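You operate a simulated robot arm through the tools that you are given. There is no shell and no other tool.

The job below is to be done with a simulated two-armed robot. You get a single attempt, and the scene is never put back.

JOB
Gauge the green roller stub's run-out; stand it in the green tray up to 0.3 mm, else the brown.
Fine: crank once round, a twentieth short or an eighth over at most; dial arm off again.

Only the result counts: the job must be done as asked and must still hold three seconds after the hand-in. Knocking over, shifting, dropping, spilling or breaking anything else fails it.

ROBOT AND FRAMES
Two 6-joint arms with two-finger parallel grippers on one trunk that stands fixed in place. Base frame: the origin is at the foot of the trunk, x ahead of it, y to its left, z up; the work surface is at about z = 850. Readings come in mm, degrees, newtons and seconds.
The left shoulder is at [-77, 177, 832], the right one opposite. With the tool pointing down near the work surface each hand reaches from about 100 to 720 mm from the base axis, measured 20 degrees to its own side. Payload 1.57 kg a hand.
The TCP of each hand is the grasp point between the finger pads, 30 mm short of the fingertips. In the tool frame z runs along the fingers and y along their closing line. Largest opening 80 mm; finger width 17, thickness 12; the body of the gripper, 40 by 82 mm, starts 80 mm behind the TCP.
Orientation is told as [roll, pitch, yaw] about the base's x, y, z axes, in that order, counted from this pose: with the fingers straight down and closing along the base's y, the tool's x points along the base's -x, its y along +y and its z along -z.

CONTROLS
- The arms move only by the tool arm_command. It takes "left_targets", "right_targets" or both (then of equal length, played together; a hand with none holds still); each is a list of rows, each an object (a shift or turn left out is 0, a gripper value left out holds the last) with "delta_pos": the shift along the base's x, y, z in units of 250 mm (1.0 is 250 mm), a list of three; "dr": the turn, a rotation vector about the base's x, y, z in units of 120 degrees (1.0 is 120 degrees), a list of three; "fingers": the closure, from 0 (fully open) to 1 (shut). In form: [{"delta_pos": [dx, dy, dz], "dr": [ax, ay, az], "fingers": fingers}, ...]. A call has 1 to 20 rows; each row is the pose to reach, as a shift and turn from the pose commanded when the call began. A call with a number of a shift or a turn outside -1 to 1 is refused whole. Rows are played at 5 a second. More than 50 mm and 8.6 degrees between two rows, or a gripper value outside its range, and nothing of the call is played. A pose out of reach is approached as far as the arm can. The call stops where the force on the tool passes 40 N (or 10 N more than at its start, if that is more) or the arm is blocked; 0.2 s more then pass. The fingers move at their own pace (about 72 mm/s each) and stop on an object; they squeeze with about 31 N. The grip force told is the motor's: it shows also when the fingers shut on nothing. Time passes only in rows, and 0.2 s behind the last, so rows that repeat a pose let the fingers close. The reply holds the time, the measured pose of the TCP, the force on the tool along the base axes, the opening and the grip force, in the units named above and with some noise, with the torque about the TCP (base axes, N m) and any sound that the robot's microphone picked up, and new pictures: "show" is both (left out), scene, wrist or none (wrist: the cameras of the hands that moved).
- Cameras (640 x 400 px; columns grow to the right, rows downward): "scene" is now at [30.9, 27.8, 1557.2]; the picture's right is [0.33, -0.94, 0.00], its down [-0.69, -0.24, -0.68] and it looks along [0.64, 0.22, -0.73] (base axes); focal length 323 px, centre (320, 200). "left" rides on the left gripper at [72, 7, -122] in its tool frame; the picture's right is [-0.09, 1.00, 0.00], its down [-0.84, -0.08, -0.54] and it looks along [-0.54, -0.05, 0.84] (tool axes); focal length 238 px, centre (320, 200). "right" rides on the right gripper at [72, -7, -122] in its tool frame; the picture's right is [0.09, 1.00, 0.00], its down [-0.84, 0.08, -0.54] and it looks along [-0.54, 0.05, 0.84] (tool axes); focal length 238 px, centre (320, 200). There is no depth. A picture from a camera that has moved, and an enlarged one, comes with that camera's place and axes in the base frame and with its lens.
- move_column(by): moves the trunk up (or, below 0, down) by that many mm; the arms and the scene camera ride with it, the base frame stays. It gives what a move gives, with no picture.
- pan_tilt(pan, tilt): turns the head with the scene camera to pan (to the left, within 143 degrees either way) and tilt (down, from -29 to 69), counted from straight ahead of the robot (the tilt from the chest, where the trunk bows). It gives what a move gives, and a new picture of the scene camera.
- inspect(camera, box): a new picture of the part [left, top, right, bottom] of that camera's present view, enlarged. The clock stands still meanwhile.
- sign_off(): hands the job in; it is judged then, once.

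Nothing tells you positions but the pictures and the camera data. Unless the task says otherwise, let go and move clear before handing in.

The tools are called after "Call:" as name(argument=value, ...) on one line, values as JSON. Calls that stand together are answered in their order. arm_command: Moves the arms, as the interface text tells. Its arguments: {"type":"object","properties":{"left_targets":{"type":"array","items":{"type":"object","properties":{"delta_pos":{"type":"array","items":{"type":"number"}},"dr":{"type":"array","items":{"type":"number"}},"fingers":{"type":"number"}}}},"right_targets":{"type":"array","items":{"type":"object","properties":{"delta_pos":{"type":"array","items":{"type":"number"}},"dr":{"type":"array","items":{"type":"number"}},"fingers":{"type":"number"}}}},"show":{"type":"string","enum":["both","scene","wrist","none"]}},"required":[]} The other tools are called the same way: move_column (by) moves the trunk up or down; pan_tilt (pan, tilt) turns the head that bears the scene camera; inspect (camera, box) takes an enlarged picture of a part of a camera's view; sign_off () hands the job in.

At the start:

```text
time_s: 0.0
left_ee_pos: [428.3, 278.7, 1220.2]
left_orientation: [0.0, -0.1, -0.1]
left_wrist_force: [-1.0, 0.3, 0.2]
left_torque: [0.0, 0.0, -0.01]
left_width: 80.1
left_gripper_force: 0.0
right_ee_pos: [410.9, -50.2, 1183.1]
right_orientation: [-0.1, 0.1, 0.0]
right_wrist_force: [-0.9, -0.7, -0.7]
right_torque: [-0.03, -0.03, 0.0]
right_width: 79.7
right_gripper_force: 0.1
trunk travel left (down, up): [-275.0, 53.0]
head pan, tilt (commanded): [19.3, 47.2]
```

scene: 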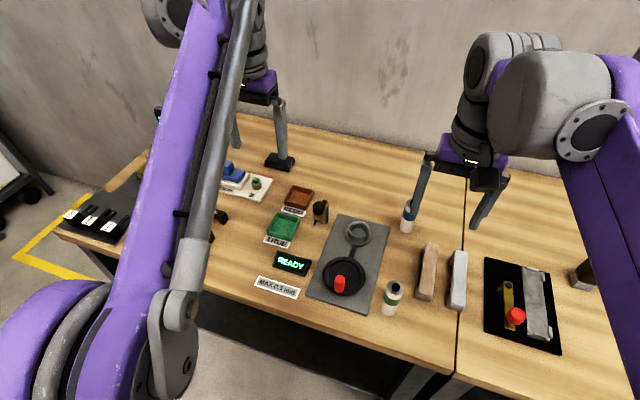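
right: 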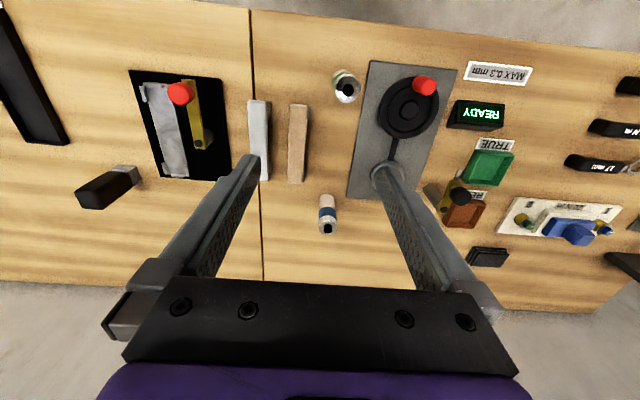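
left: 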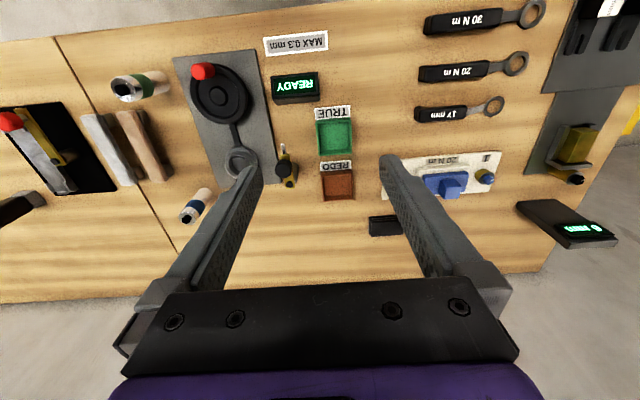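

I see a bench with a gauge station (a grey plate with a crank wheel with a red knob and a seat), a dial arm, READY display, green and brown trays, and two roller stubs (one with a green band, one with a blue). I'll take enlarged views first to locate everything.

Call:
inspect(camera="scene", box=[260, 180, 420, 330])

Call:
inspect(camera="right", box=[300, 40, 540, 240])

Call:
inspect(camera="left", box=[100, 20, 380, 230])

```text
2.67 times, centred on (340, 255) of scene
camera zoom: at [30.9, 27.8, 1557.2], right [0.33, -0.94, 0.0], down [-0.69, -0.24, -0.68], along [0.64, 0.22, -0.73], focal length 861 px, centre (267, 53)
```

zoom: 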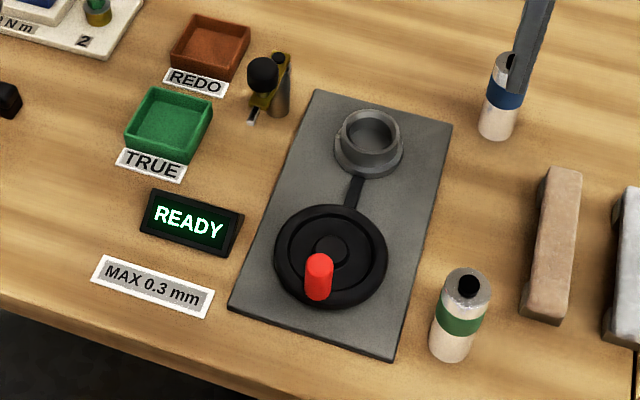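

```text
2.00 times, centred on (420, 140) of right
camera zoom: at [338.7, -56.8, 1303.3], right [-0.09, 1.0, 0.0], down [0.84, 0.08, 0.54], along [0.54, 0.05, -0.84], focal length 477 px, centre (120, 320)
```

zoom: 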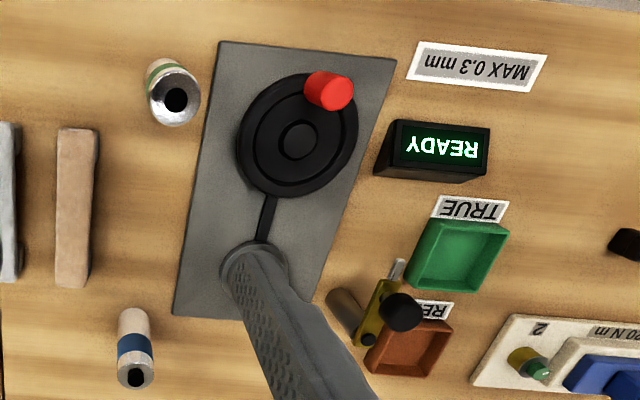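

```text
1.90 times, centred on (240, 125) of left
camera zoom: at [356.6, 286.3, 1341.1], right [0.09, 1.0, 0.0], down [0.84, -0.08, 0.54], along [0.54, -0.05, -0.84], focal length 454 px, centre (472, 343)
```

zoom: 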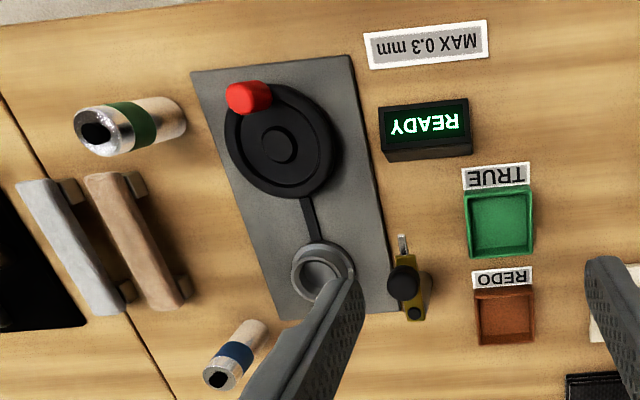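

The green-banded stub stands upright near (384, -15), its top at z≈951. The gauge's wheel is near (417, 103), the seat near (546, 103), the dial arm post near (573, 205), the green tray near (514, 303) and the brown one near (631, 303). I'll bring the right hand over the stub and the left hand back and lower, to look more closely.

Call:
arm_command(right_targets=[{"delta_pos": [-0.02, 0.03, -0.1]}, {"delta_pos": [-0.05, 0.06, -0.2]}, {"delta_pos": [-0.08, 0.1, -0.3]}, {"delta_pos": [-0.1076, 0.1388, -0.412]}, {"delta_pos": [-0.1076, 0.1388, -0.412]}], left_targets=[{"delta_pos": [0.0, 0.0, -0.1]}, {"delta_pos": [0.0, -0.1, -0.2]}, {"delta_pos": [0.0, -0.2, -0.3]}, {"delta_pos": [0.0, -0.2, -0.4]}, {"delta_pos": [0.0, -0.2, -0.4]}], show="both")

```text
time_s: 1.2
left_ee_pos: [429.4, 229.0, 1120.7]
left_orientation: [-0.2, 0.0, 0.0]
left_wrist_force: [0.8, -0.6, 0.6]
left_torque: [0.0, -0.01, -0.01]
left_width: 80.0
left_gripper_force: 0.1
right_ee_pos: [383.4, -14.9, 1079.9]
right_orientation: [0.0, 0.0, 0.1]
right_wrist_force: [-0.3, 0.5, 0.3]
right_torque: [0.03, -0.01, -0.01]
right_width: 80.0
right_gripper_force: 0.1
trunk travel left (down, up): [-275.0, 53.0]
head pan, tilt (commanded): [19.3, 47.2]
camera scene: at [30.7, 27.4, 1557.3], right [0.33, -0.94, 0.0], down [-0.69, -0.24, -0.68], along [0.64, 0.22, -0.73], focal length 323 px, centre (320, 200)
camera right: at [311.2, -21.8, 1200.2], right [-0.09, 1.0, 0.0], down [0.84, 0.08, 0.54], along [0.54, 0.05, -0.84], focal length 238 px, centre (320, 200)
camera left: at [356.5, 236.0, 1241.3], right [0.09, 1.0, 0.0], down [0.84, -0.08, 0.54], along [0.54, -0.05, -0.84], focal length 238 px, centre (320, 200)
```

scene: 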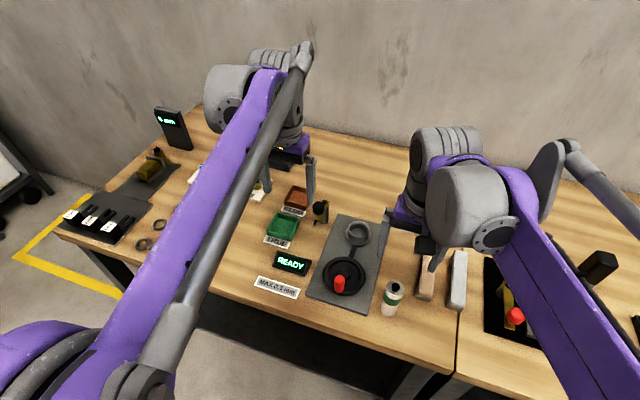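
right: 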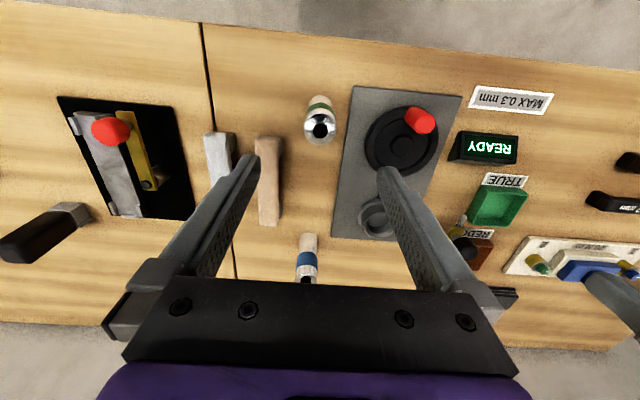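
left: 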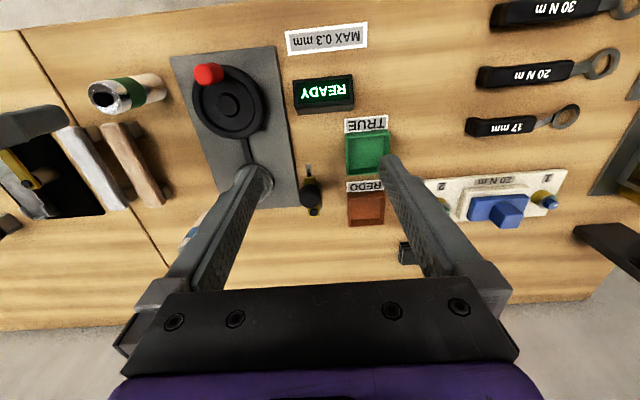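

The right hand is hovering above the stub. I'll zoom in to fix the stub's centre and diameter, the gauge and the dial arm.

Call:
inspect(camera="right", box=[280, 80, 360, 160])

Call:
inspect(camera="right", box=[320, 70, 540, 270])

Call:
inspect(camera="left", box=[160, 40, 400, 240])

Call:
inspect(camera="scene", box=[260, 180, 420, 320])

```text
5.00 times, centred on (320, 120) of right
camera zoom: at [311.2, -21.8, 1200.2], right [-0.09, 1.0, 0.0], down [0.84, 0.08, 0.54], along [0.54, 0.05, -0.84], focal length 1192 px, centre (320, 600)
```

zoom: 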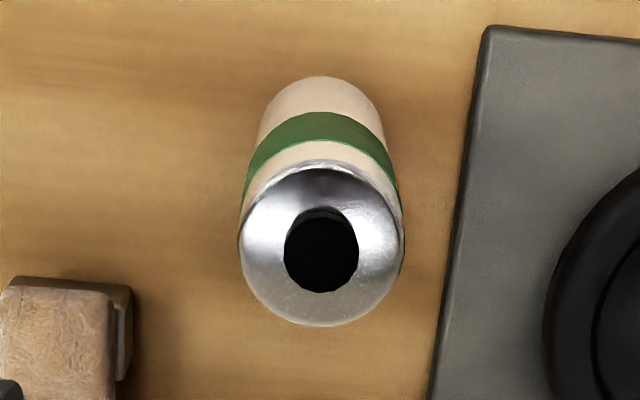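

```text
2.00 times, centred on (430, 170) of right
camera zoom: at [311.2, -21.8, 1200.2], right [-0.09, 1.0, 0.0], down [0.84, 0.08, 0.54], along [0.54, 0.05, -0.84], focal length 477 px, centre (100, 260)
```

zoom: 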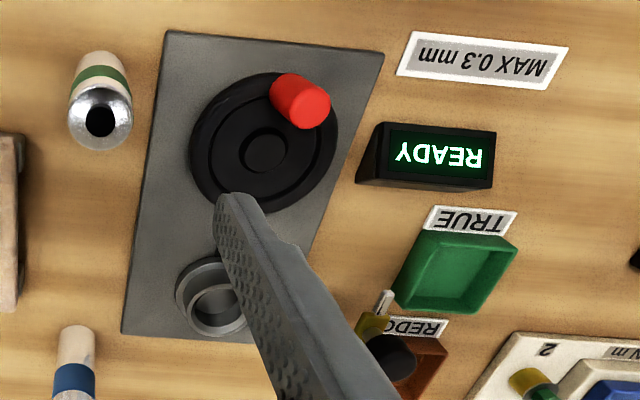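

```text
2.00 times, centred on (280, 140) of left
camera zoom: at [356.5, 236.0, 1241.3], right [0.09, 1.0, 0.0], down [0.84, -0.08, 0.54], along [0.54, -0.05, -0.84], focal length 477 px, centre (400, 320)
```

zoom: 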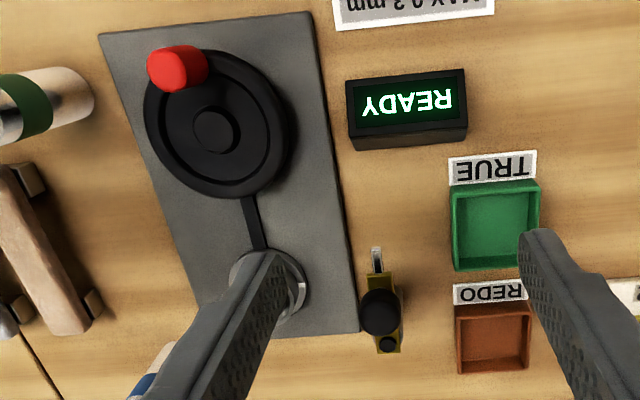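

```text
2.86 times, centred on (340, 250) of scene
camera zoom: at [30.7, 27.4, 1557.3], right [0.33, -0.94, 0.0], down [-0.69, -0.24, -0.68], along [0.64, 0.22, -0.73], focal length 923 px, centre (263, 57)
```

zoom: 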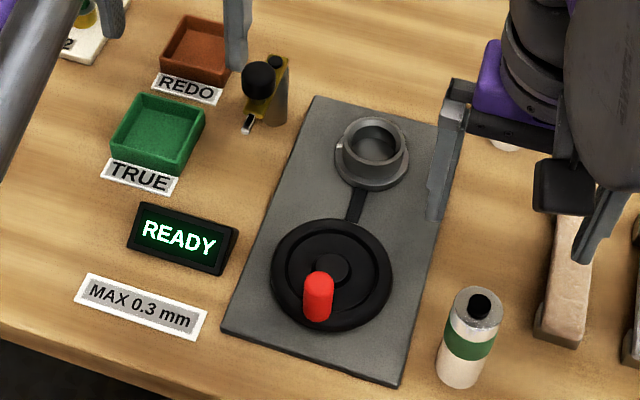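

The stub is about 35 mm across, centred at (383.5, -15), from z=850 to 951. I'll lower the right hand over it with the fingers at about 60 mm and grip the upper half (TCP z≈925).

Call:
arm_command(right_targets=[{"delta_pos": [0, 0, -0.12], "fingers": 0.25}, {"delta_pos": [0, 0, -0.24], "fingers": 0.25}, {"delta_pos": [0, 0, -0.36], "fingers": 0.25}, {"delta_pos": [0, 0, -0.48], "fingers": 0.25}, {"delta_pos": [0, 0, -0.56], "fingers": 0.25}, {"delta_pos": [0, 0, -0.62], "fingers": 0.25}, {"delta_pos": [0, 0, -0.62], "fingers": 0.25}], show="wrist")

```text
time_s: 2.8
left_ee_pos: [428.8, 229.4, 1120.5]
left_orientation: [-0.1, 0.0, 0.0]
left_wrist_force: [-0.6, 0.9, -0.6]
left_torque: [-0.01, 0.02, 0.0]
left_width: 79.8
left_gripper_force: 0.0
right_ee_pos: [384.6, -15.2, 924.6]
right_orientation: [0.0, 0.0, 0.0]
right_wrist_force: [0.8, -0.1, 0.2]
right_torque: [-0.02, -0.01, -0.03]
right_width: 60.0
right_gripper_force: 0.0
trunk travel left (down, up): [-275.0, 53.0]
head pan, tilt (commanded): [19.3, 47.2]
camera right: at [311.6, -22.4, 1045.5], right [-0.09, 1.0, 0.0], down [0.84, 0.08, 0.54], along [0.54, 0.05, -0.84], focal length 238 px, centre (320, 200)
```

right: 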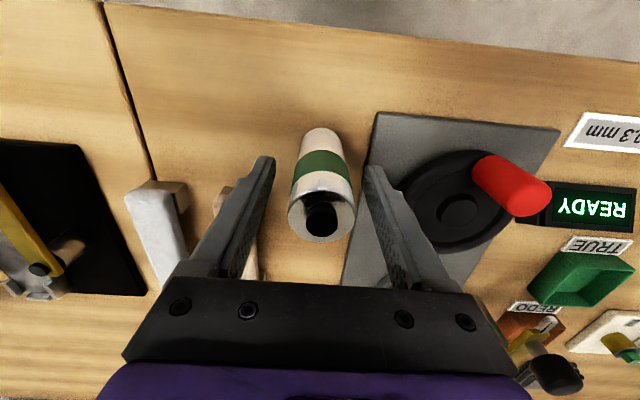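

The stub sits between the fingers. I'll close on it.

Call:
arm_command(right_targets=[{"fingers": 1.0}, {"fingers": 1.0}, {"fingers": 1.0}, {"fingers": 1.0}], show="wrist")

```text
time_s: 3.8
left_ee_pos: [428.4, 230.1, 1120.1]
left_orientation: [0.0, 0.0, 0.0]
left_wrist_force: [-0.6, -0.8, -1.1]
left_torque: [0.02, 0.0, 0.02]
left_width: 80.0
left_gripper_force: 0.0
right_ee_pos: [385.6, -15.8, 924.5]
right_orientation: [0.0, 0.0, 0.0]
right_wrist_force: [0.5, -0.2, 0.6]
right_torque: [0.17, -0.04, 0.01]
right_width: 35.4
right_gripper_force: 31.1
trunk travel left (down, up): [-275.0, 53.0]
head pan, tilt (commanded): [19.3, 47.2]
camera right: at [311.7, -22.3, 1045.7], right [-0.09, 1.0, 0.0], down [0.84, 0.08, 0.54], along [0.54, 0.05, -0.84], focal length 238 px, centre (320, 200)
```

right: 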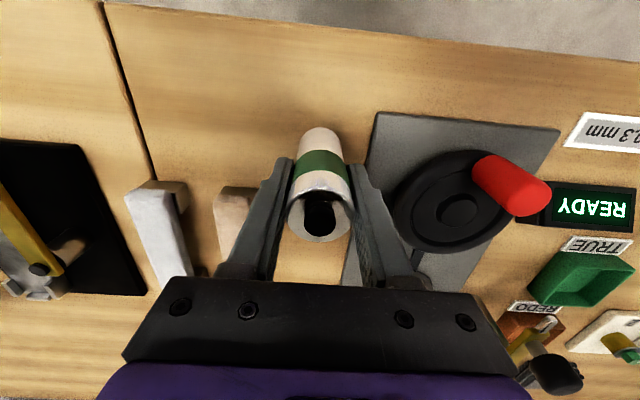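

The grip is firm at 35.4 mm. I'll lift the stub straight up, shift the left hand further left out of the way, and look at the seat.

Call:
arm_command(right_targets=[{"delta_pos": [0, 0, 0.1], "fingers": 1.0}, {"delta_pos": [0, 0, 0.25], "fingers": 1.0}, {"delta_pos": [0, 0, 0.4], "fingers": 1.0}, {"delta_pos": [0, 0, 0.54], "fingers": 1.0}, {"delta_pos": [0, 0, 0.54], "fingers": 1.0}], left_targets=[{"delta_pos": [0, 0.1, 0]}, {"delta_pos": [0, 0.2, 0]}, {"delta_pos": [0, 0.3, 0]}, {"delta_pos": [0, 0.4, 0]}, {"delta_pos": [0, 0.4, 0]}], show="both")

```text
time_s: 5.0
left_ee_pos: [429.1, 329.8, 1120.6]
left_orientation: [0.0, 0.0, 0.1]
left_wrist_force: [0.1, -1.8, 0.6]
left_torque: [0.01, 0.02, 0.0]
left_width: 80.0
left_gripper_force: 0.1
right_ee_pos: [384.9, -16.4, 1061.3]
right_orientation: [-0.1, 0.0, 0.2]
right_wrist_force: [1.1, 0.5, -4.3]
right_torque: [0.06, 0.02, 0.01]
right_width: 35.5
right_gripper_force: 31.1
trunk travel left (down, up): [-275.0, 53.0]
head pan, tilt (commanded): [19.3, 47.2]
camera scene: at [31.1, 27.3, 1557.2], right [0.33, -0.94, 0.0], down [-0.69, -0.24, -0.68], along [0.64, 0.23, -0.73], focal length 323 px, centre (320, 200)
camera right: at [312.3, -22.7, 1181.6], right [-0.09, 1.0, 0.0], down [0.84, 0.08, 0.54], along [0.54, 0.05, -0.84], focal length 238 px, centre (320, 200)
camera left: at [356.6, 336.7, 1241.7], right [0.09, 1.0, 0.0], down [0.84, -0.08, 0.54], along [0.54, -0.05, -0.84], focal length 238 px, centre (320, 200)
```

scene: 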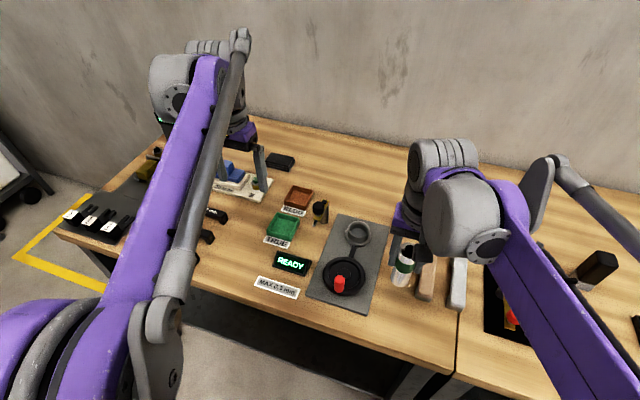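
right: 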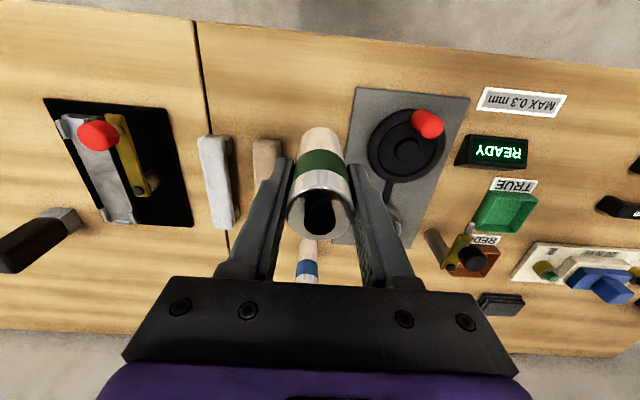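
left: 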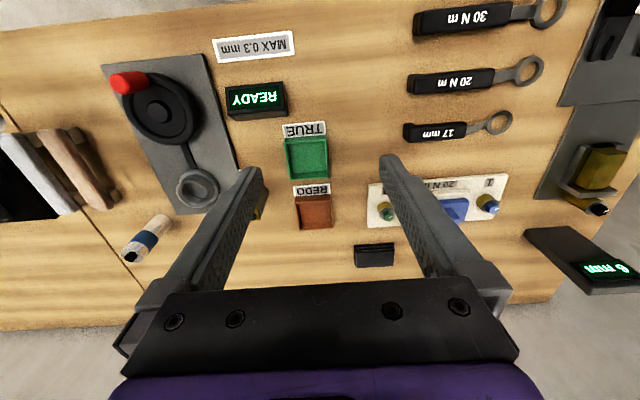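

The stub weighs about 0.45 kg and is held well. Now I'll measure the seat in close-ups from the scene and left cameras.

Call:
inspect(camera="scene", box=[325, 210, 389, 250])

Call:
inspect(camera="left", box=[160, 160, 240, 210])

Call:
inspect(camera="right", box=[380, 200, 540, 300])

Call:
inspect(camera="scene", box=[272, 180, 352, 230])

```text
10.00 times, centred on (357, 230) of scene
camera zoom: at [31.1, 27.3, 1557.2], right [0.33, -0.94, 0.0], down [-0.69, -0.24, -0.68], along [0.64, 0.23, -0.73], focal length 3230 px, centre (-50, -100)
```

zoom: 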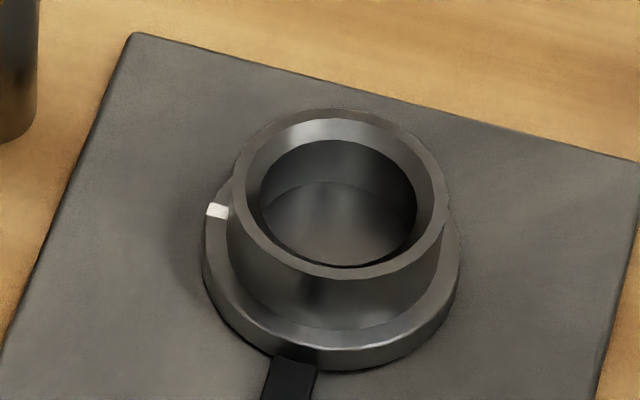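

```text
8.00 times, centred on (200, 185) of left
camera zoom: at [356.6, 336.7, 1241.7], right [0.09, 1.0, 0.0], down [0.84, -0.08, 0.54], along [0.54, -0.05, -0.84], focal length 1907 px, centre (1280, 320)
```

zoom: 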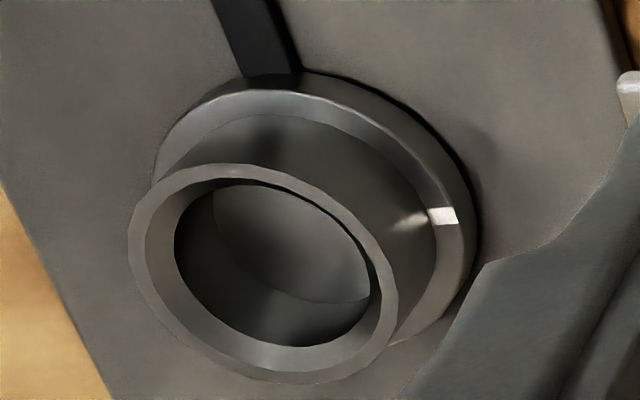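

```text
4.00 times, centred on (460, 250) of right
camera zoom: at [312.3, -22.7, 1181.6], right [-0.09, 1.0, 0.0], down [0.84, 0.08, 0.54], along [0.54, 0.05, -0.84], focal length 953 px, centre (-240, 0)
```

zoom: 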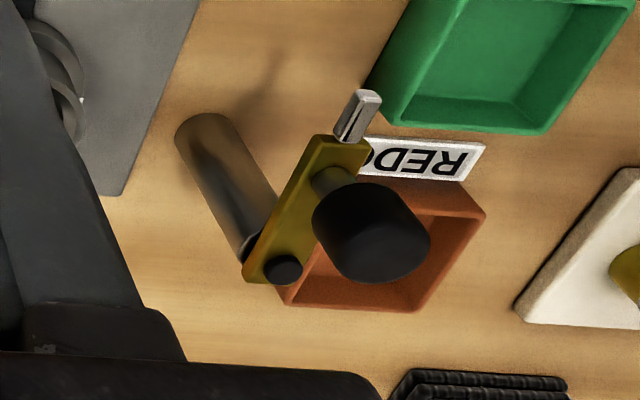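

```text
8.00 times, centred on (312, 205) of scene
camera zoom: at [31.1, 27.3, 1557.2], right [0.33, -0.94, 0.0], down [-0.69, -0.24, -0.68], along [0.64, 0.23, -0.73], focal length 2584 px, centre (384, 160)
```

zoom: 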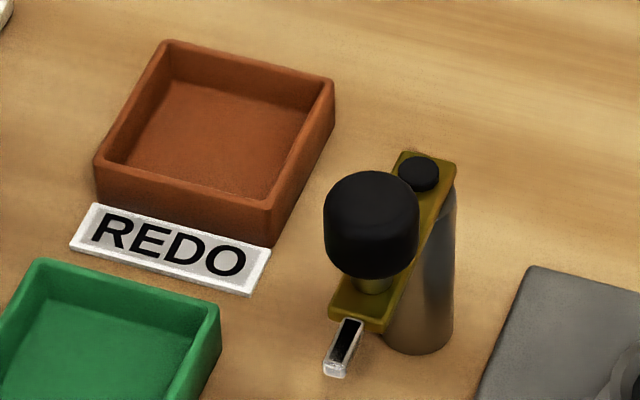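

The seat's rim is centred near (548, 101), top z≈893, with a bore of about 39 mm and a chamfered mouth. I'll check how the stub's axis sits relative to the TCP.

Call:
inspect(camera="right", box=[272, 120, 368, 252])

Call:
inspect(camera="scene", box=[370, 230, 434, 300])

```text
3.03 times, centred on (320, 186) of right
camera zoom: at [312.3, -22.7, 1181.6], right [-0.09, 1.0, 0.0], down [0.84, 0.08, 0.54], along [0.54, 0.05, -0.84], focal length 722 px, centre (320, 242)
```

zoom: 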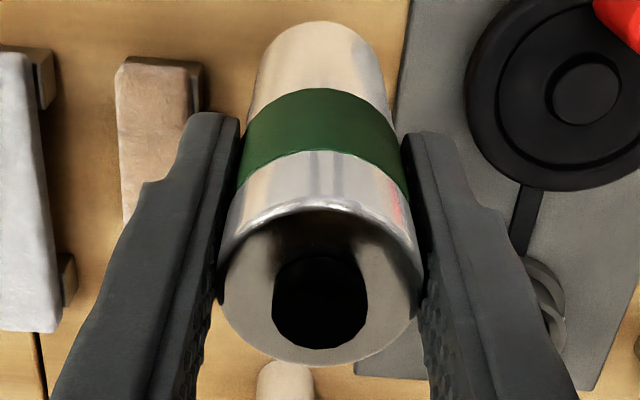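

```text
5.71 times, centred on (402, 265) of scene
camera zoom: at [31.1, 27.3, 1557.2], right [0.33, -0.94, 0.0], down [-0.69, -0.24, -0.68], along [0.64, 0.23, -0.73], focal length 1846 px, centre (-149, -171)
```

zoom: 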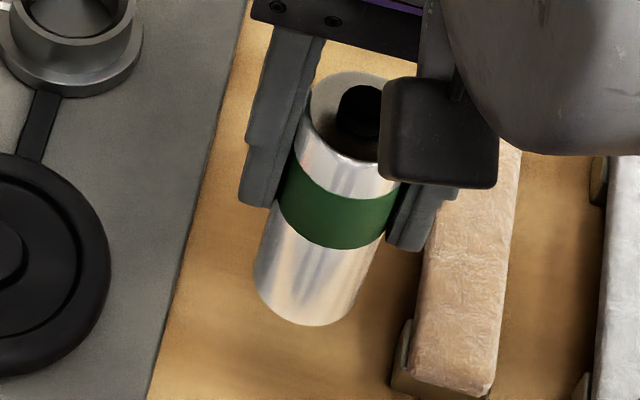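

Now I'll carry the stub over to hover above the seat, keeping it well above the knob.

Call:
arm_command(right_targets=[{"delta_pos": [0.06, 0.05, 0.02]}, {"delta_pos": [0.16, 0.12, 0.02]}, {"delta_pos": [0.26, 0.19, 0.02]}, {"delta_pos": [0.36, 0.26, 0.02]}, {"delta_pos": [0.46, 0.33, 0.02]}, {"delta_pos": [0.56, 0.4, 0.0]}, {"delta_pos": [0.64, 0.45, -0.05]}, {"delta_pos": [0.661, 0.4676, -0.15]}, {"delta_pos": [0.661, 0.4676, -0.27]}, {"delta_pos": [0.661, 0.4676, -0.27]}], show="both")

```text
time_s: 7.2
left_ee_pos: [428.8, 330.2, 1120.4]
left_orientation: [-0.1, 0.0, 0.1]
left_wrist_force: [0.2, 0.8, -0.7]
left_torque: [-0.01, 0.01, 0.02]
left_width: 79.7
left_gripper_force: 0.2
right_ee_pos: [548.5, 100.9, 991.5]
right_orientation: [0.1, 0.1, 0.0]
right_wrist_force: [-0.7, -0.7, -4.0]
right_torque: [-0.02, -0.02, 0.01]
right_width: 35.1
right_gripper_force: 30.5
trunk travel left (down, up): [-275.0, 53.0]
head pan, tilt (commanded): [19.3, 47.2]
camera scene: at [30.9, 27.8, 1557.2], right [0.33, -0.94, 0.0], down [-0.69, -0.24, -0.68], along [0.64, 0.22, -0.73], focal length 323 px, centre (320, 200)
camera right: at [477.2, 94.6, 1112.6], right [-0.09, 1.0, 0.0], down [0.84, 0.08, 0.54], along [0.54, 0.05, -0.84], focal length 238 px, centre (320, 200)
```

scene: 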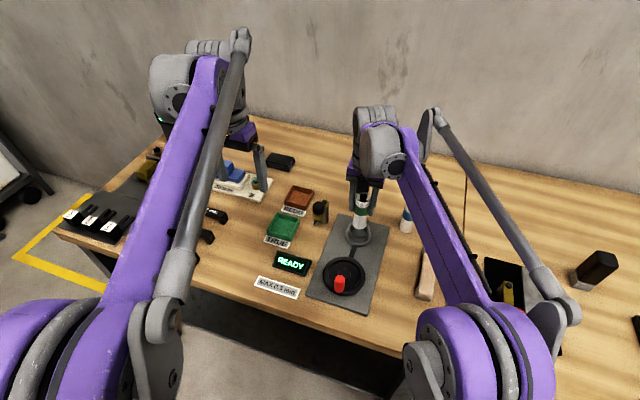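
right: 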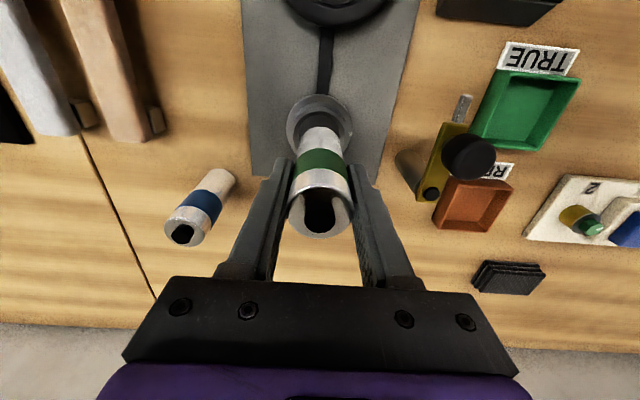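

Call:
inspect(camera="right", box=[260, 80, 380, 250])

Call:
inspect(camera="scene", box=[325, 180, 389, 250])

Call:
inspect(camera="left", box=[150, 120, 250, 220])

```text
2.35 times, centred on (320, 165) of right
camera zoom: at [477.2, 94.6, 1112.6], right [-0.09, 1.0, 0.0], down [0.84, 0.08, 0.54], along [0.54, 0.05, -0.84], focal length 561 px, centre (320, 282)
```

zoom: 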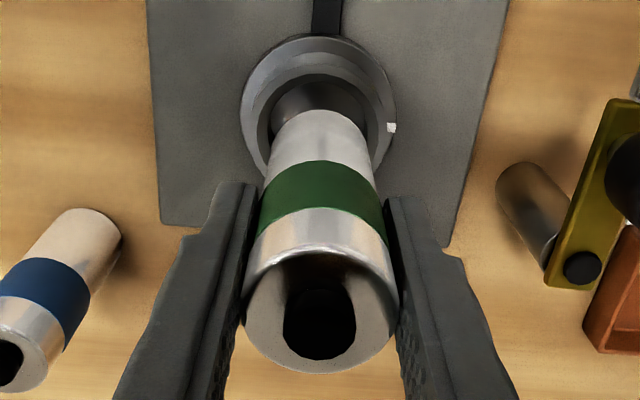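

```text
5.71 times, centred on (357, 215) of scene
camera zoom: at [30.9, 27.8, 1557.2], right [0.33, -0.94, 0.0], down [-0.69, -0.24, -0.68], along [0.64, 0.22, -0.73], focal length 1846 px, centre (109, 114)
```

zoom: 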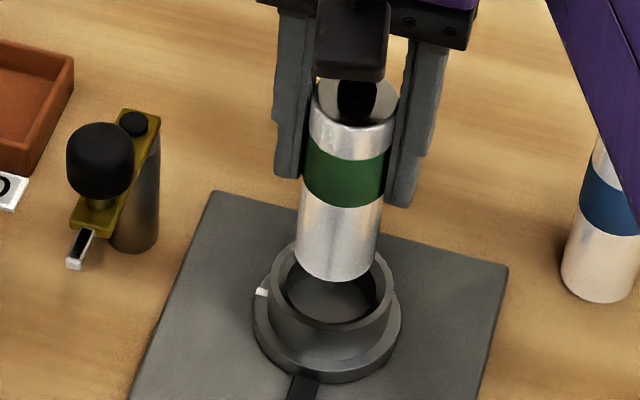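

```text
4.00 times, centred on (200, 170) of left
camera zoom: at [356.4, 336.8, 1241.6], right [0.09, 1.0, 0.0], down [0.84, -0.08, 0.54], along [0.54, -0.05, -0.84], focal length 953 px, centre (800, 320)
```

zoom: 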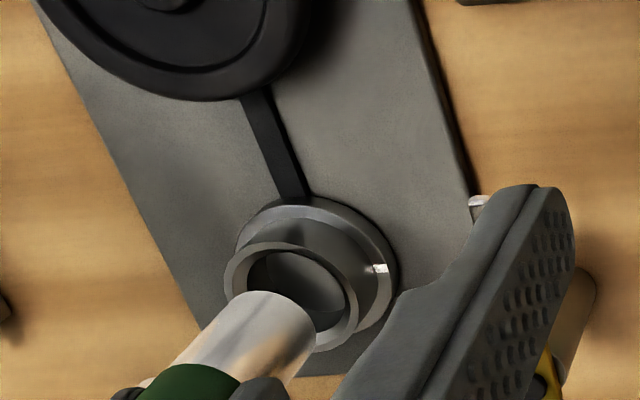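

The stub's base hangs about 24 mm above the rim and looks aligned to within a millimetre or two. I'll lower it gently into the bore and watch the forces.

Call:
arm_command(right_targets=[{"delta_pos": [0, 0, -0.03]}, {"delta_pos": [0, 0, -0.06]}, {"delta_pos": [0, 0, -0.08]}, {"delta_pos": [0, 0, -0.1]}, {"delta_pos": [0, 0, -0.12]}, {"delta_pos": [0, 0, -0.135]}, {"delta_pos": [0, 0, -0.135]}], show="both")

```text
time_s: 8.8
left_ee_pos: [429.7, 329.7, 1120.1]
left_orientation: [0.0, 0.0, 0.0]
left_wrist_force: [0.7, 0.1, 0.7]
left_torque: [0.01, 0.02, -0.01]
left_width: 80.1
left_gripper_force: 0.1
right_ee_pos: [550.4, 100.8, 957.2]
right_orientation: [-0.1, 0.0, 0.0]
right_wrist_force: [-0.3, -0.4, -2.8]
right_torque: [0.03, -0.02, -0.02]
right_width: 35.5
right_gripper_force: 31.3
trunk travel left (down, up): [-275.0, 53.0]
head pan, tilt (commanded): [19.3, 47.2]
camera scene: at [31.2, 27.8, 1557.2], right [0.33, -0.94, 0.0], down [-0.69, -0.24, -0.68], along [0.64, 0.22, -0.73], focal length 323 px, centre (320, 200)
camera right: at [477.4, 94.8, 1078.8], right [-0.09, 1.0, 0.0], down [0.84, 0.08, 0.54], along [0.54, 0.05, -0.84], focal length 238 px, centre (320, 200)
```

scene: 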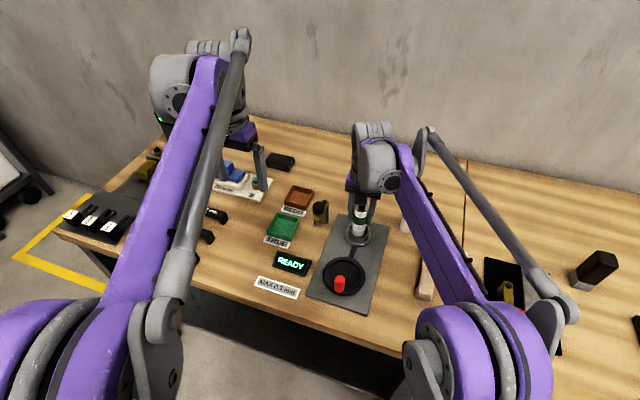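
right: 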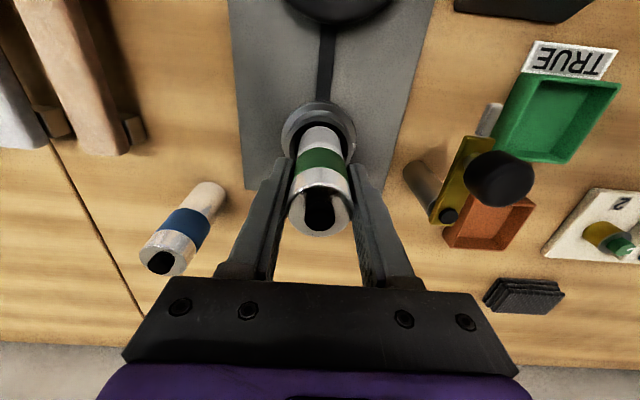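

The stub's end is already inside the rim with no contact force. I'll keep lowering until it touches the floor of the cup.

Call:
arm_command(right_targets=[{"delta_pos": [0, 0, -0.01]}, {"delta_pos": [0, 0, -0.02]}, {"delta_pos": [0, 0, -0.03]}, {"delta_pos": [0, 0, -0.036]}, {"delta_pos": [0, 0, -0.042]}], show="none")

Call:
inspect(camera="scene", box=[325, 180, 389, 250])

```text
time_s: 10.0
left_ee_pos: [427.5, 329.3, 1120.7]
left_orientation: [0.0, -0.2, 0.0]
left_wrist_force: [-0.8, 0.0, 0.2]
left_torque: [-0.05, 0.0, -0.03]
left_width: 79.7
left_gripper_force: 0.1
right_ee_pos: [549.2, 101.6, 947.1]
right_orientation: [0.0, 0.0, 0.0]
right_wrist_force: [0.0, 0.3, 22.9]
right_torque: [-0.25, -0.06, -0.02]
right_width: 35.5
right_gripper_force: 31.0
trunk travel left (down, up): [-275.0, 53.0]
head pan, tilt (commanded): [19.3, 47.2]
```

```text
5.71 times, centred on (357, 215) of scene
camera zoom: at [28.8, 27.4, 1557.3], right [0.33, -0.94, 0.0], down [-0.69, -0.24, -0.68], along [0.64, 0.22, -0.73], focal length 1846 px, centre (109, 114)
```

zoom: 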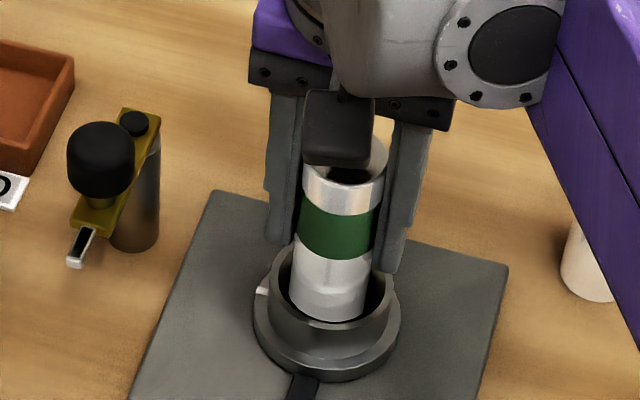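

It's resting on the cup floor, about 20 mm below the rim. I'll ease off slightly and open the fingers.

Call:
arm_command(right_targets=[{"delta_pos": [0, 0, 0.004], "fingers": 1.0}, {"delta_pos": [0, 0, 0.004], "fingers": 0.4}, {"delta_pos": [0, 0, 0.004], "fingers": 0.25}, {"delta_pos": [0, 0, 0.004], "fingers": 0.25}], show="both")

Call:
inspect(camera="scene", box=[325, 180, 389, 250])

Call:
inspect(camera="right", box=[260, 80, 380, 250])

```text
time_s: 11.0
left_ee_pos: [428.9, 329.7, 1120.5]
left_orientation: [-0.1, 0.0, 0.0]
left_wrist_force: [-1.8, 1.3, 0.5]
left_torque: [0.01, -0.01, 0.0]
left_width: 79.9
left_gripper_force: 0.0
right_ee_pos: [549.7, 101.0, 949.1]
right_orientation: [0.0, 0.0, -0.1]
right_wrist_force: [0.1, -0.1, -0.8]
right_torque: [0.01, -0.01, 0.0]
right_width: 60.2
right_gripper_force: 0.0
trunk travel left (down, up): [-275.0, 53.0]
head pan, tilt (commanded): [19.3, 47.2]
camera scene: at [30.9, 27.8, 1557.2], right [0.33, -0.94, 0.0], down [-0.69, -0.24, -0.68], along [0.64, 0.22, -0.73], focal length 323 px, centre (320, 200)
camera right: at [477.1, 95.0, 1069.3], right [-0.09, 1.0, 0.0], down [0.84, 0.08, 0.54], along [0.54, 0.05, -0.84], focal length 238 px, centre (320, 200)
```

scene: 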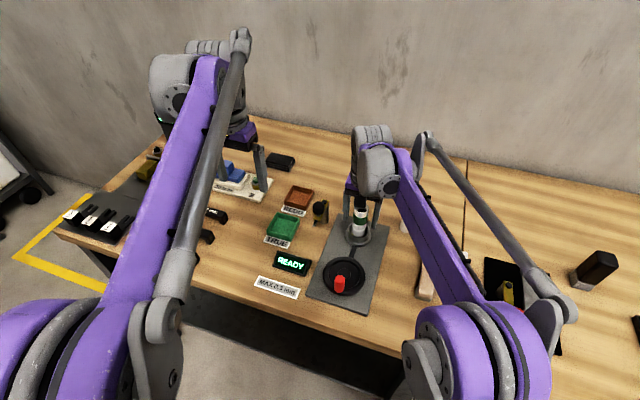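
right: 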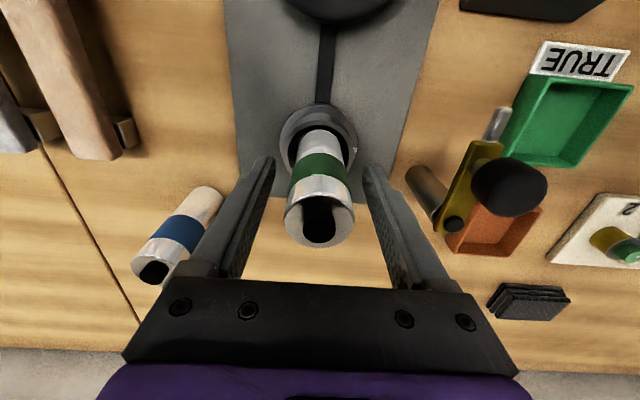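

```text
5.71 times, centred on (357, 215) of scene
camera zoom: at [30.9, 27.8, 1557.2], right [0.33, -0.94, 0.0], down [-0.69, -0.24, -0.68], along [0.64, 0.22, -0.73], focal length 1846 px, centre (109, 114)
```

zoom: 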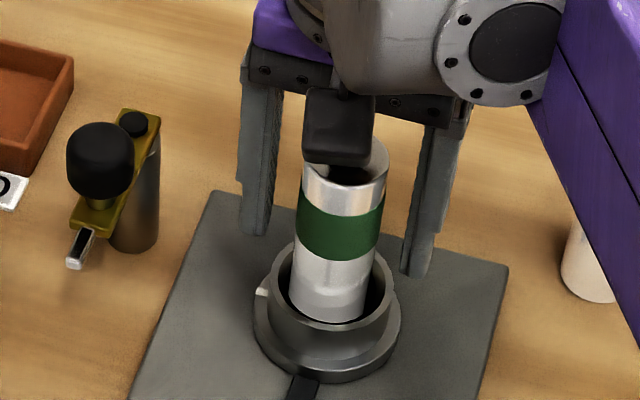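

```text
2.35 times, centred on (320, 165) of right
camera zoom: at [477.1, 95.0, 1069.3], right [-0.09, 1.0, 0.0], down [0.84, 0.08, 0.54], along [0.54, 0.05, -0.84], focal length 561 px, centre (320, 282)
```

zoom: 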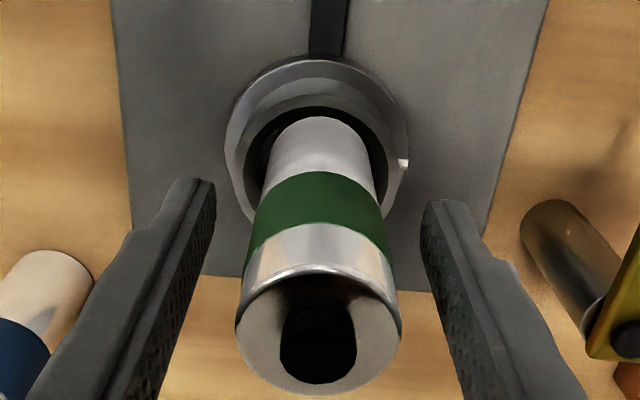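

The green stub now stands in the seat with its top near z≈973. I'll raise the right hand straight up and back out of the way, then take a close look at the dial arm.

Call:
arm_command(right_targets=[{"delta_pos": [0, 0, 0.1], "fingers": 0.1}, {"delta_pos": [0, 0, 0.25], "fingers": 0.1}, {"delta_pos": [0, 0, 0.4], "fingers": 0.1}, {"delta_pos": [-0.08, -0.12, 0.5], "fingers": 0.1}, {"delta_pos": [-0.18, -0.26, 0.5], "fingers": 0.1}, {"delta_pos": [-0.28, -0.38, 0.5], "fingers": 0.1}, {"delta_pos": [-0.38, -0.5, 0.5], "fingers": 0.1}, {"delta_pos": [-0.48, -0.6, 0.5], "fingers": 0.1}, {"delta_pos": [-0.48, -0.6, 0.5], "fingers": 0.1}], show="both")

Call:
inspect(camera="scene", box=[285, 180, 395, 270])

Call:
inspect(camera="right", box=[360, 80, 600, 280])

```text
time_s: 13.0
left_ee_pos: [428.1, 330.0, 1119.8]
left_orientation: [0.0, 0.0, 0.0]
left_wrist_force: [-0.4, -0.3, 0.0]
left_torque: [-0.02, 0.01, 0.01]
left_width: 80.2
left_gripper_force: 0.0
right_ee_pos: [429.7, -48.0, 1072.7]
right_orientation: [0.1, -0.1, 0.1]
right_wrist_force: [-0.6, -0.6, -0.1]
right_torque: [0.02, 0.04, -0.01]
right_width: 71.9
right_gripper_force: 0.1
trunk travel left (down, up): [-275.0, 53.0]
head pan, tilt (commanded): [19.3, 47.2]
camera scene: at [31.6, 28.1, 1557.2], right [0.33, -0.94, 0.0], down [-0.69, -0.24, -0.68], along [0.64, 0.22, -0.73], focal length 323 px, centre (320, 200)
camera right: at [358.4, -54.8, 1193.4], right [-0.09, 1.0, 0.0], down [0.84, 0.08, 0.54], along [0.54, 0.05, -0.84], focal length 238 px, centre (320, 200)
```

scene: 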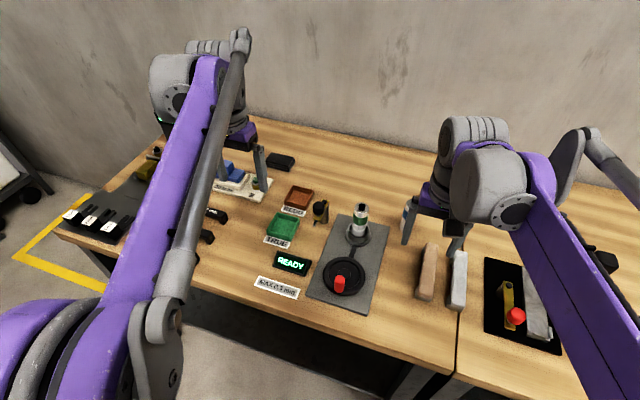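
right: 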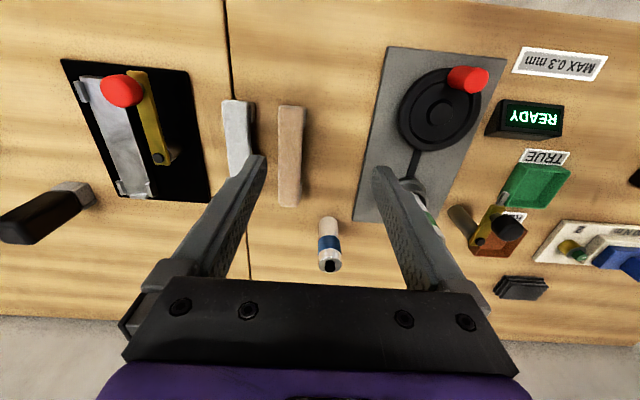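

```text
4.44 times, centred on (340, 225) of scene
camera zoom: at [31.6, 28.1, 1557.2], right [0.33, -0.94, 0.0], down [-0.69, -0.24, -0.68], along [0.64, 0.22, -0.73], focal length 1436 px, centre (231, 89)
```

zoom: 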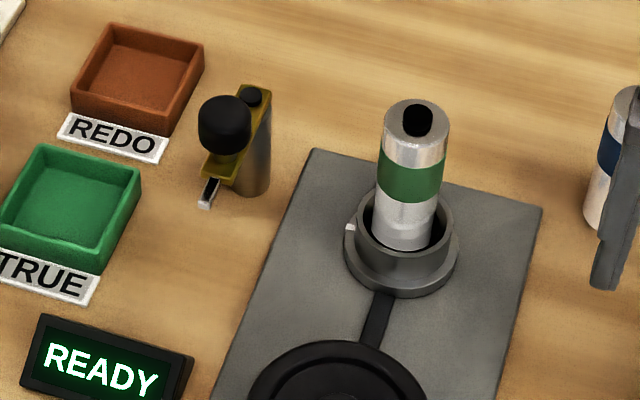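

```text
2.00 times, centred on (480, 180) of right
camera zoom: at [358.4, -54.8, 1193.4], right [-0.09, 1.0, 0.0], down [0.84, 0.08, 0.54], along [0.54, 0.05, -0.84], focal length 477 px, centre (0, 240)
```

zoom: 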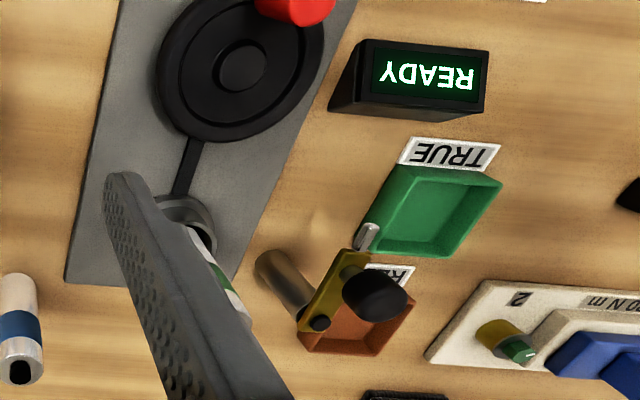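

The stub stands upright in the seat. The dial arm's black knob is near (533, 208, 952) and its pivot near (584, 208). I'll bring the left hand above the knob, yawed +36° so that its closing line matches the mid-swing tangent.

Call:
arm_command(left_targets=[{"delta_pos": [0.07, -0.08, 0], "dr": [0, 0, 0.05]}, {"delta_pos": [0.14, -0.16, -0.03], "dr": [0, 0, 0.1]}, {"delta_pos": [0.21, -0.24, -0.08], "dr": [0, 0, 0.15]}, {"delta_pos": [0.28, -0.33, -0.15], "dr": [0, 0, 0.2]}, {"delta_pos": [0.35, -0.41, -0.22], "dr": [0, 0, 0.25]}, {"delta_pos": [0.4176, -0.4888, -0.3], "dr": [0, 0, 0.3]}, {"delta_pos": [0.4176, -0.4888, -0.44], "dr": [0, 0, 0.3]}, {"delta_pos": [0.4176, -0.4888, -0.44], "dr": [0, 0, 0.3]}], show="both")

Call:
inspect(camera="left", box=[220, 60, 420, 260])

Call:
inspect(camera="scene", box=[285, 150, 395, 250])

```text
time_s: 14.8
left_ee_pos: [532.6, 207.1, 1010.2]
left_orientation: [0.0, 0.0, 36.1]
left_wrist_force: [0.0, -0.4, -0.2]
left_torque: [-0.01, 0.02, 0.03]
left_width: 79.9
left_gripper_force: 0.0
right_ee_pos: [429.6, -48.7, 1073.2]
right_orientation: [0.1, 0.0, 0.0]
right_wrist_force: [0.3, 0.2, -0.5]
right_torque: [0.01, 0.02, 0.01]
right_width: 72.0
right_gripper_force: 0.1
trunk travel left (down, up): [-275.0, 53.0]
head pan, tilt (commanded): [19.3, 47.2]
camera scene: at [30.9, 27.4, 1557.3], right [0.33, -0.94, 0.0], down [-0.69, -0.24, -0.68], along [0.64, 0.22, -0.73], focal length 323 px, centre (320, 200)
camera left: at [470.9, 169.8, 1130.0], right [-0.51, 0.86, 0.0], down [0.72, 0.43, 0.54], along [0.47, 0.28, -0.84], focal length 238 px, centre (320, 200)
```

scene: 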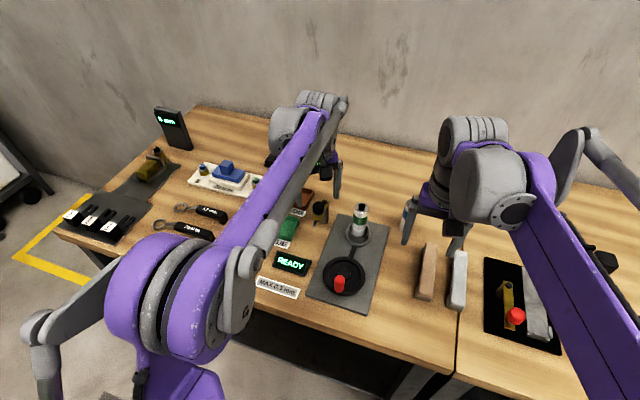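
left: 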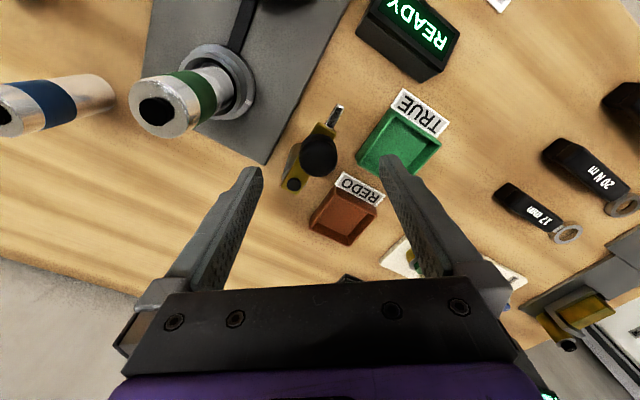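

```text
2.00 times, centred on (320, 160) of left
camera zoom: at [470.9, 169.8, 1130.0], right [-0.51, 0.86, 0.0], down [0.72, 0.43, 0.54], along [0.47, 0.28, -0.84], focal length 477 px, centre (320, 280)
```

zoom: 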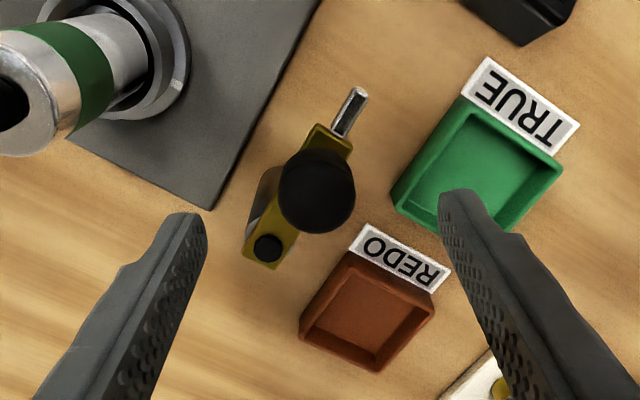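

```text
4.00 times, centred on (340, 200) of scene
camera zoom: at [30.9, 27.4, 1557.3], right [0.33, -0.94, 0.0], down [-0.69, -0.24, -0.68], along [0.64, 0.22, -0.73], focal length 1292 px, centre (240, 200)
```

zoom: 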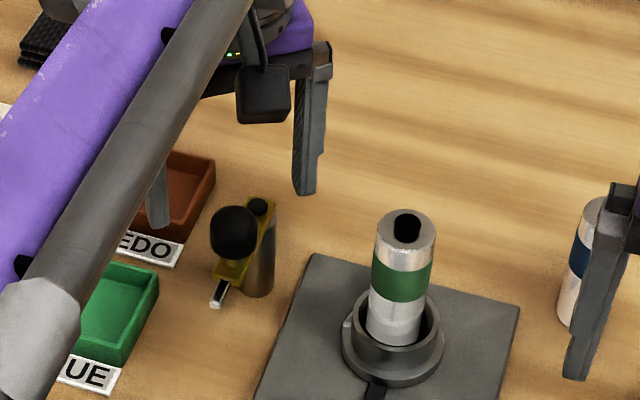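

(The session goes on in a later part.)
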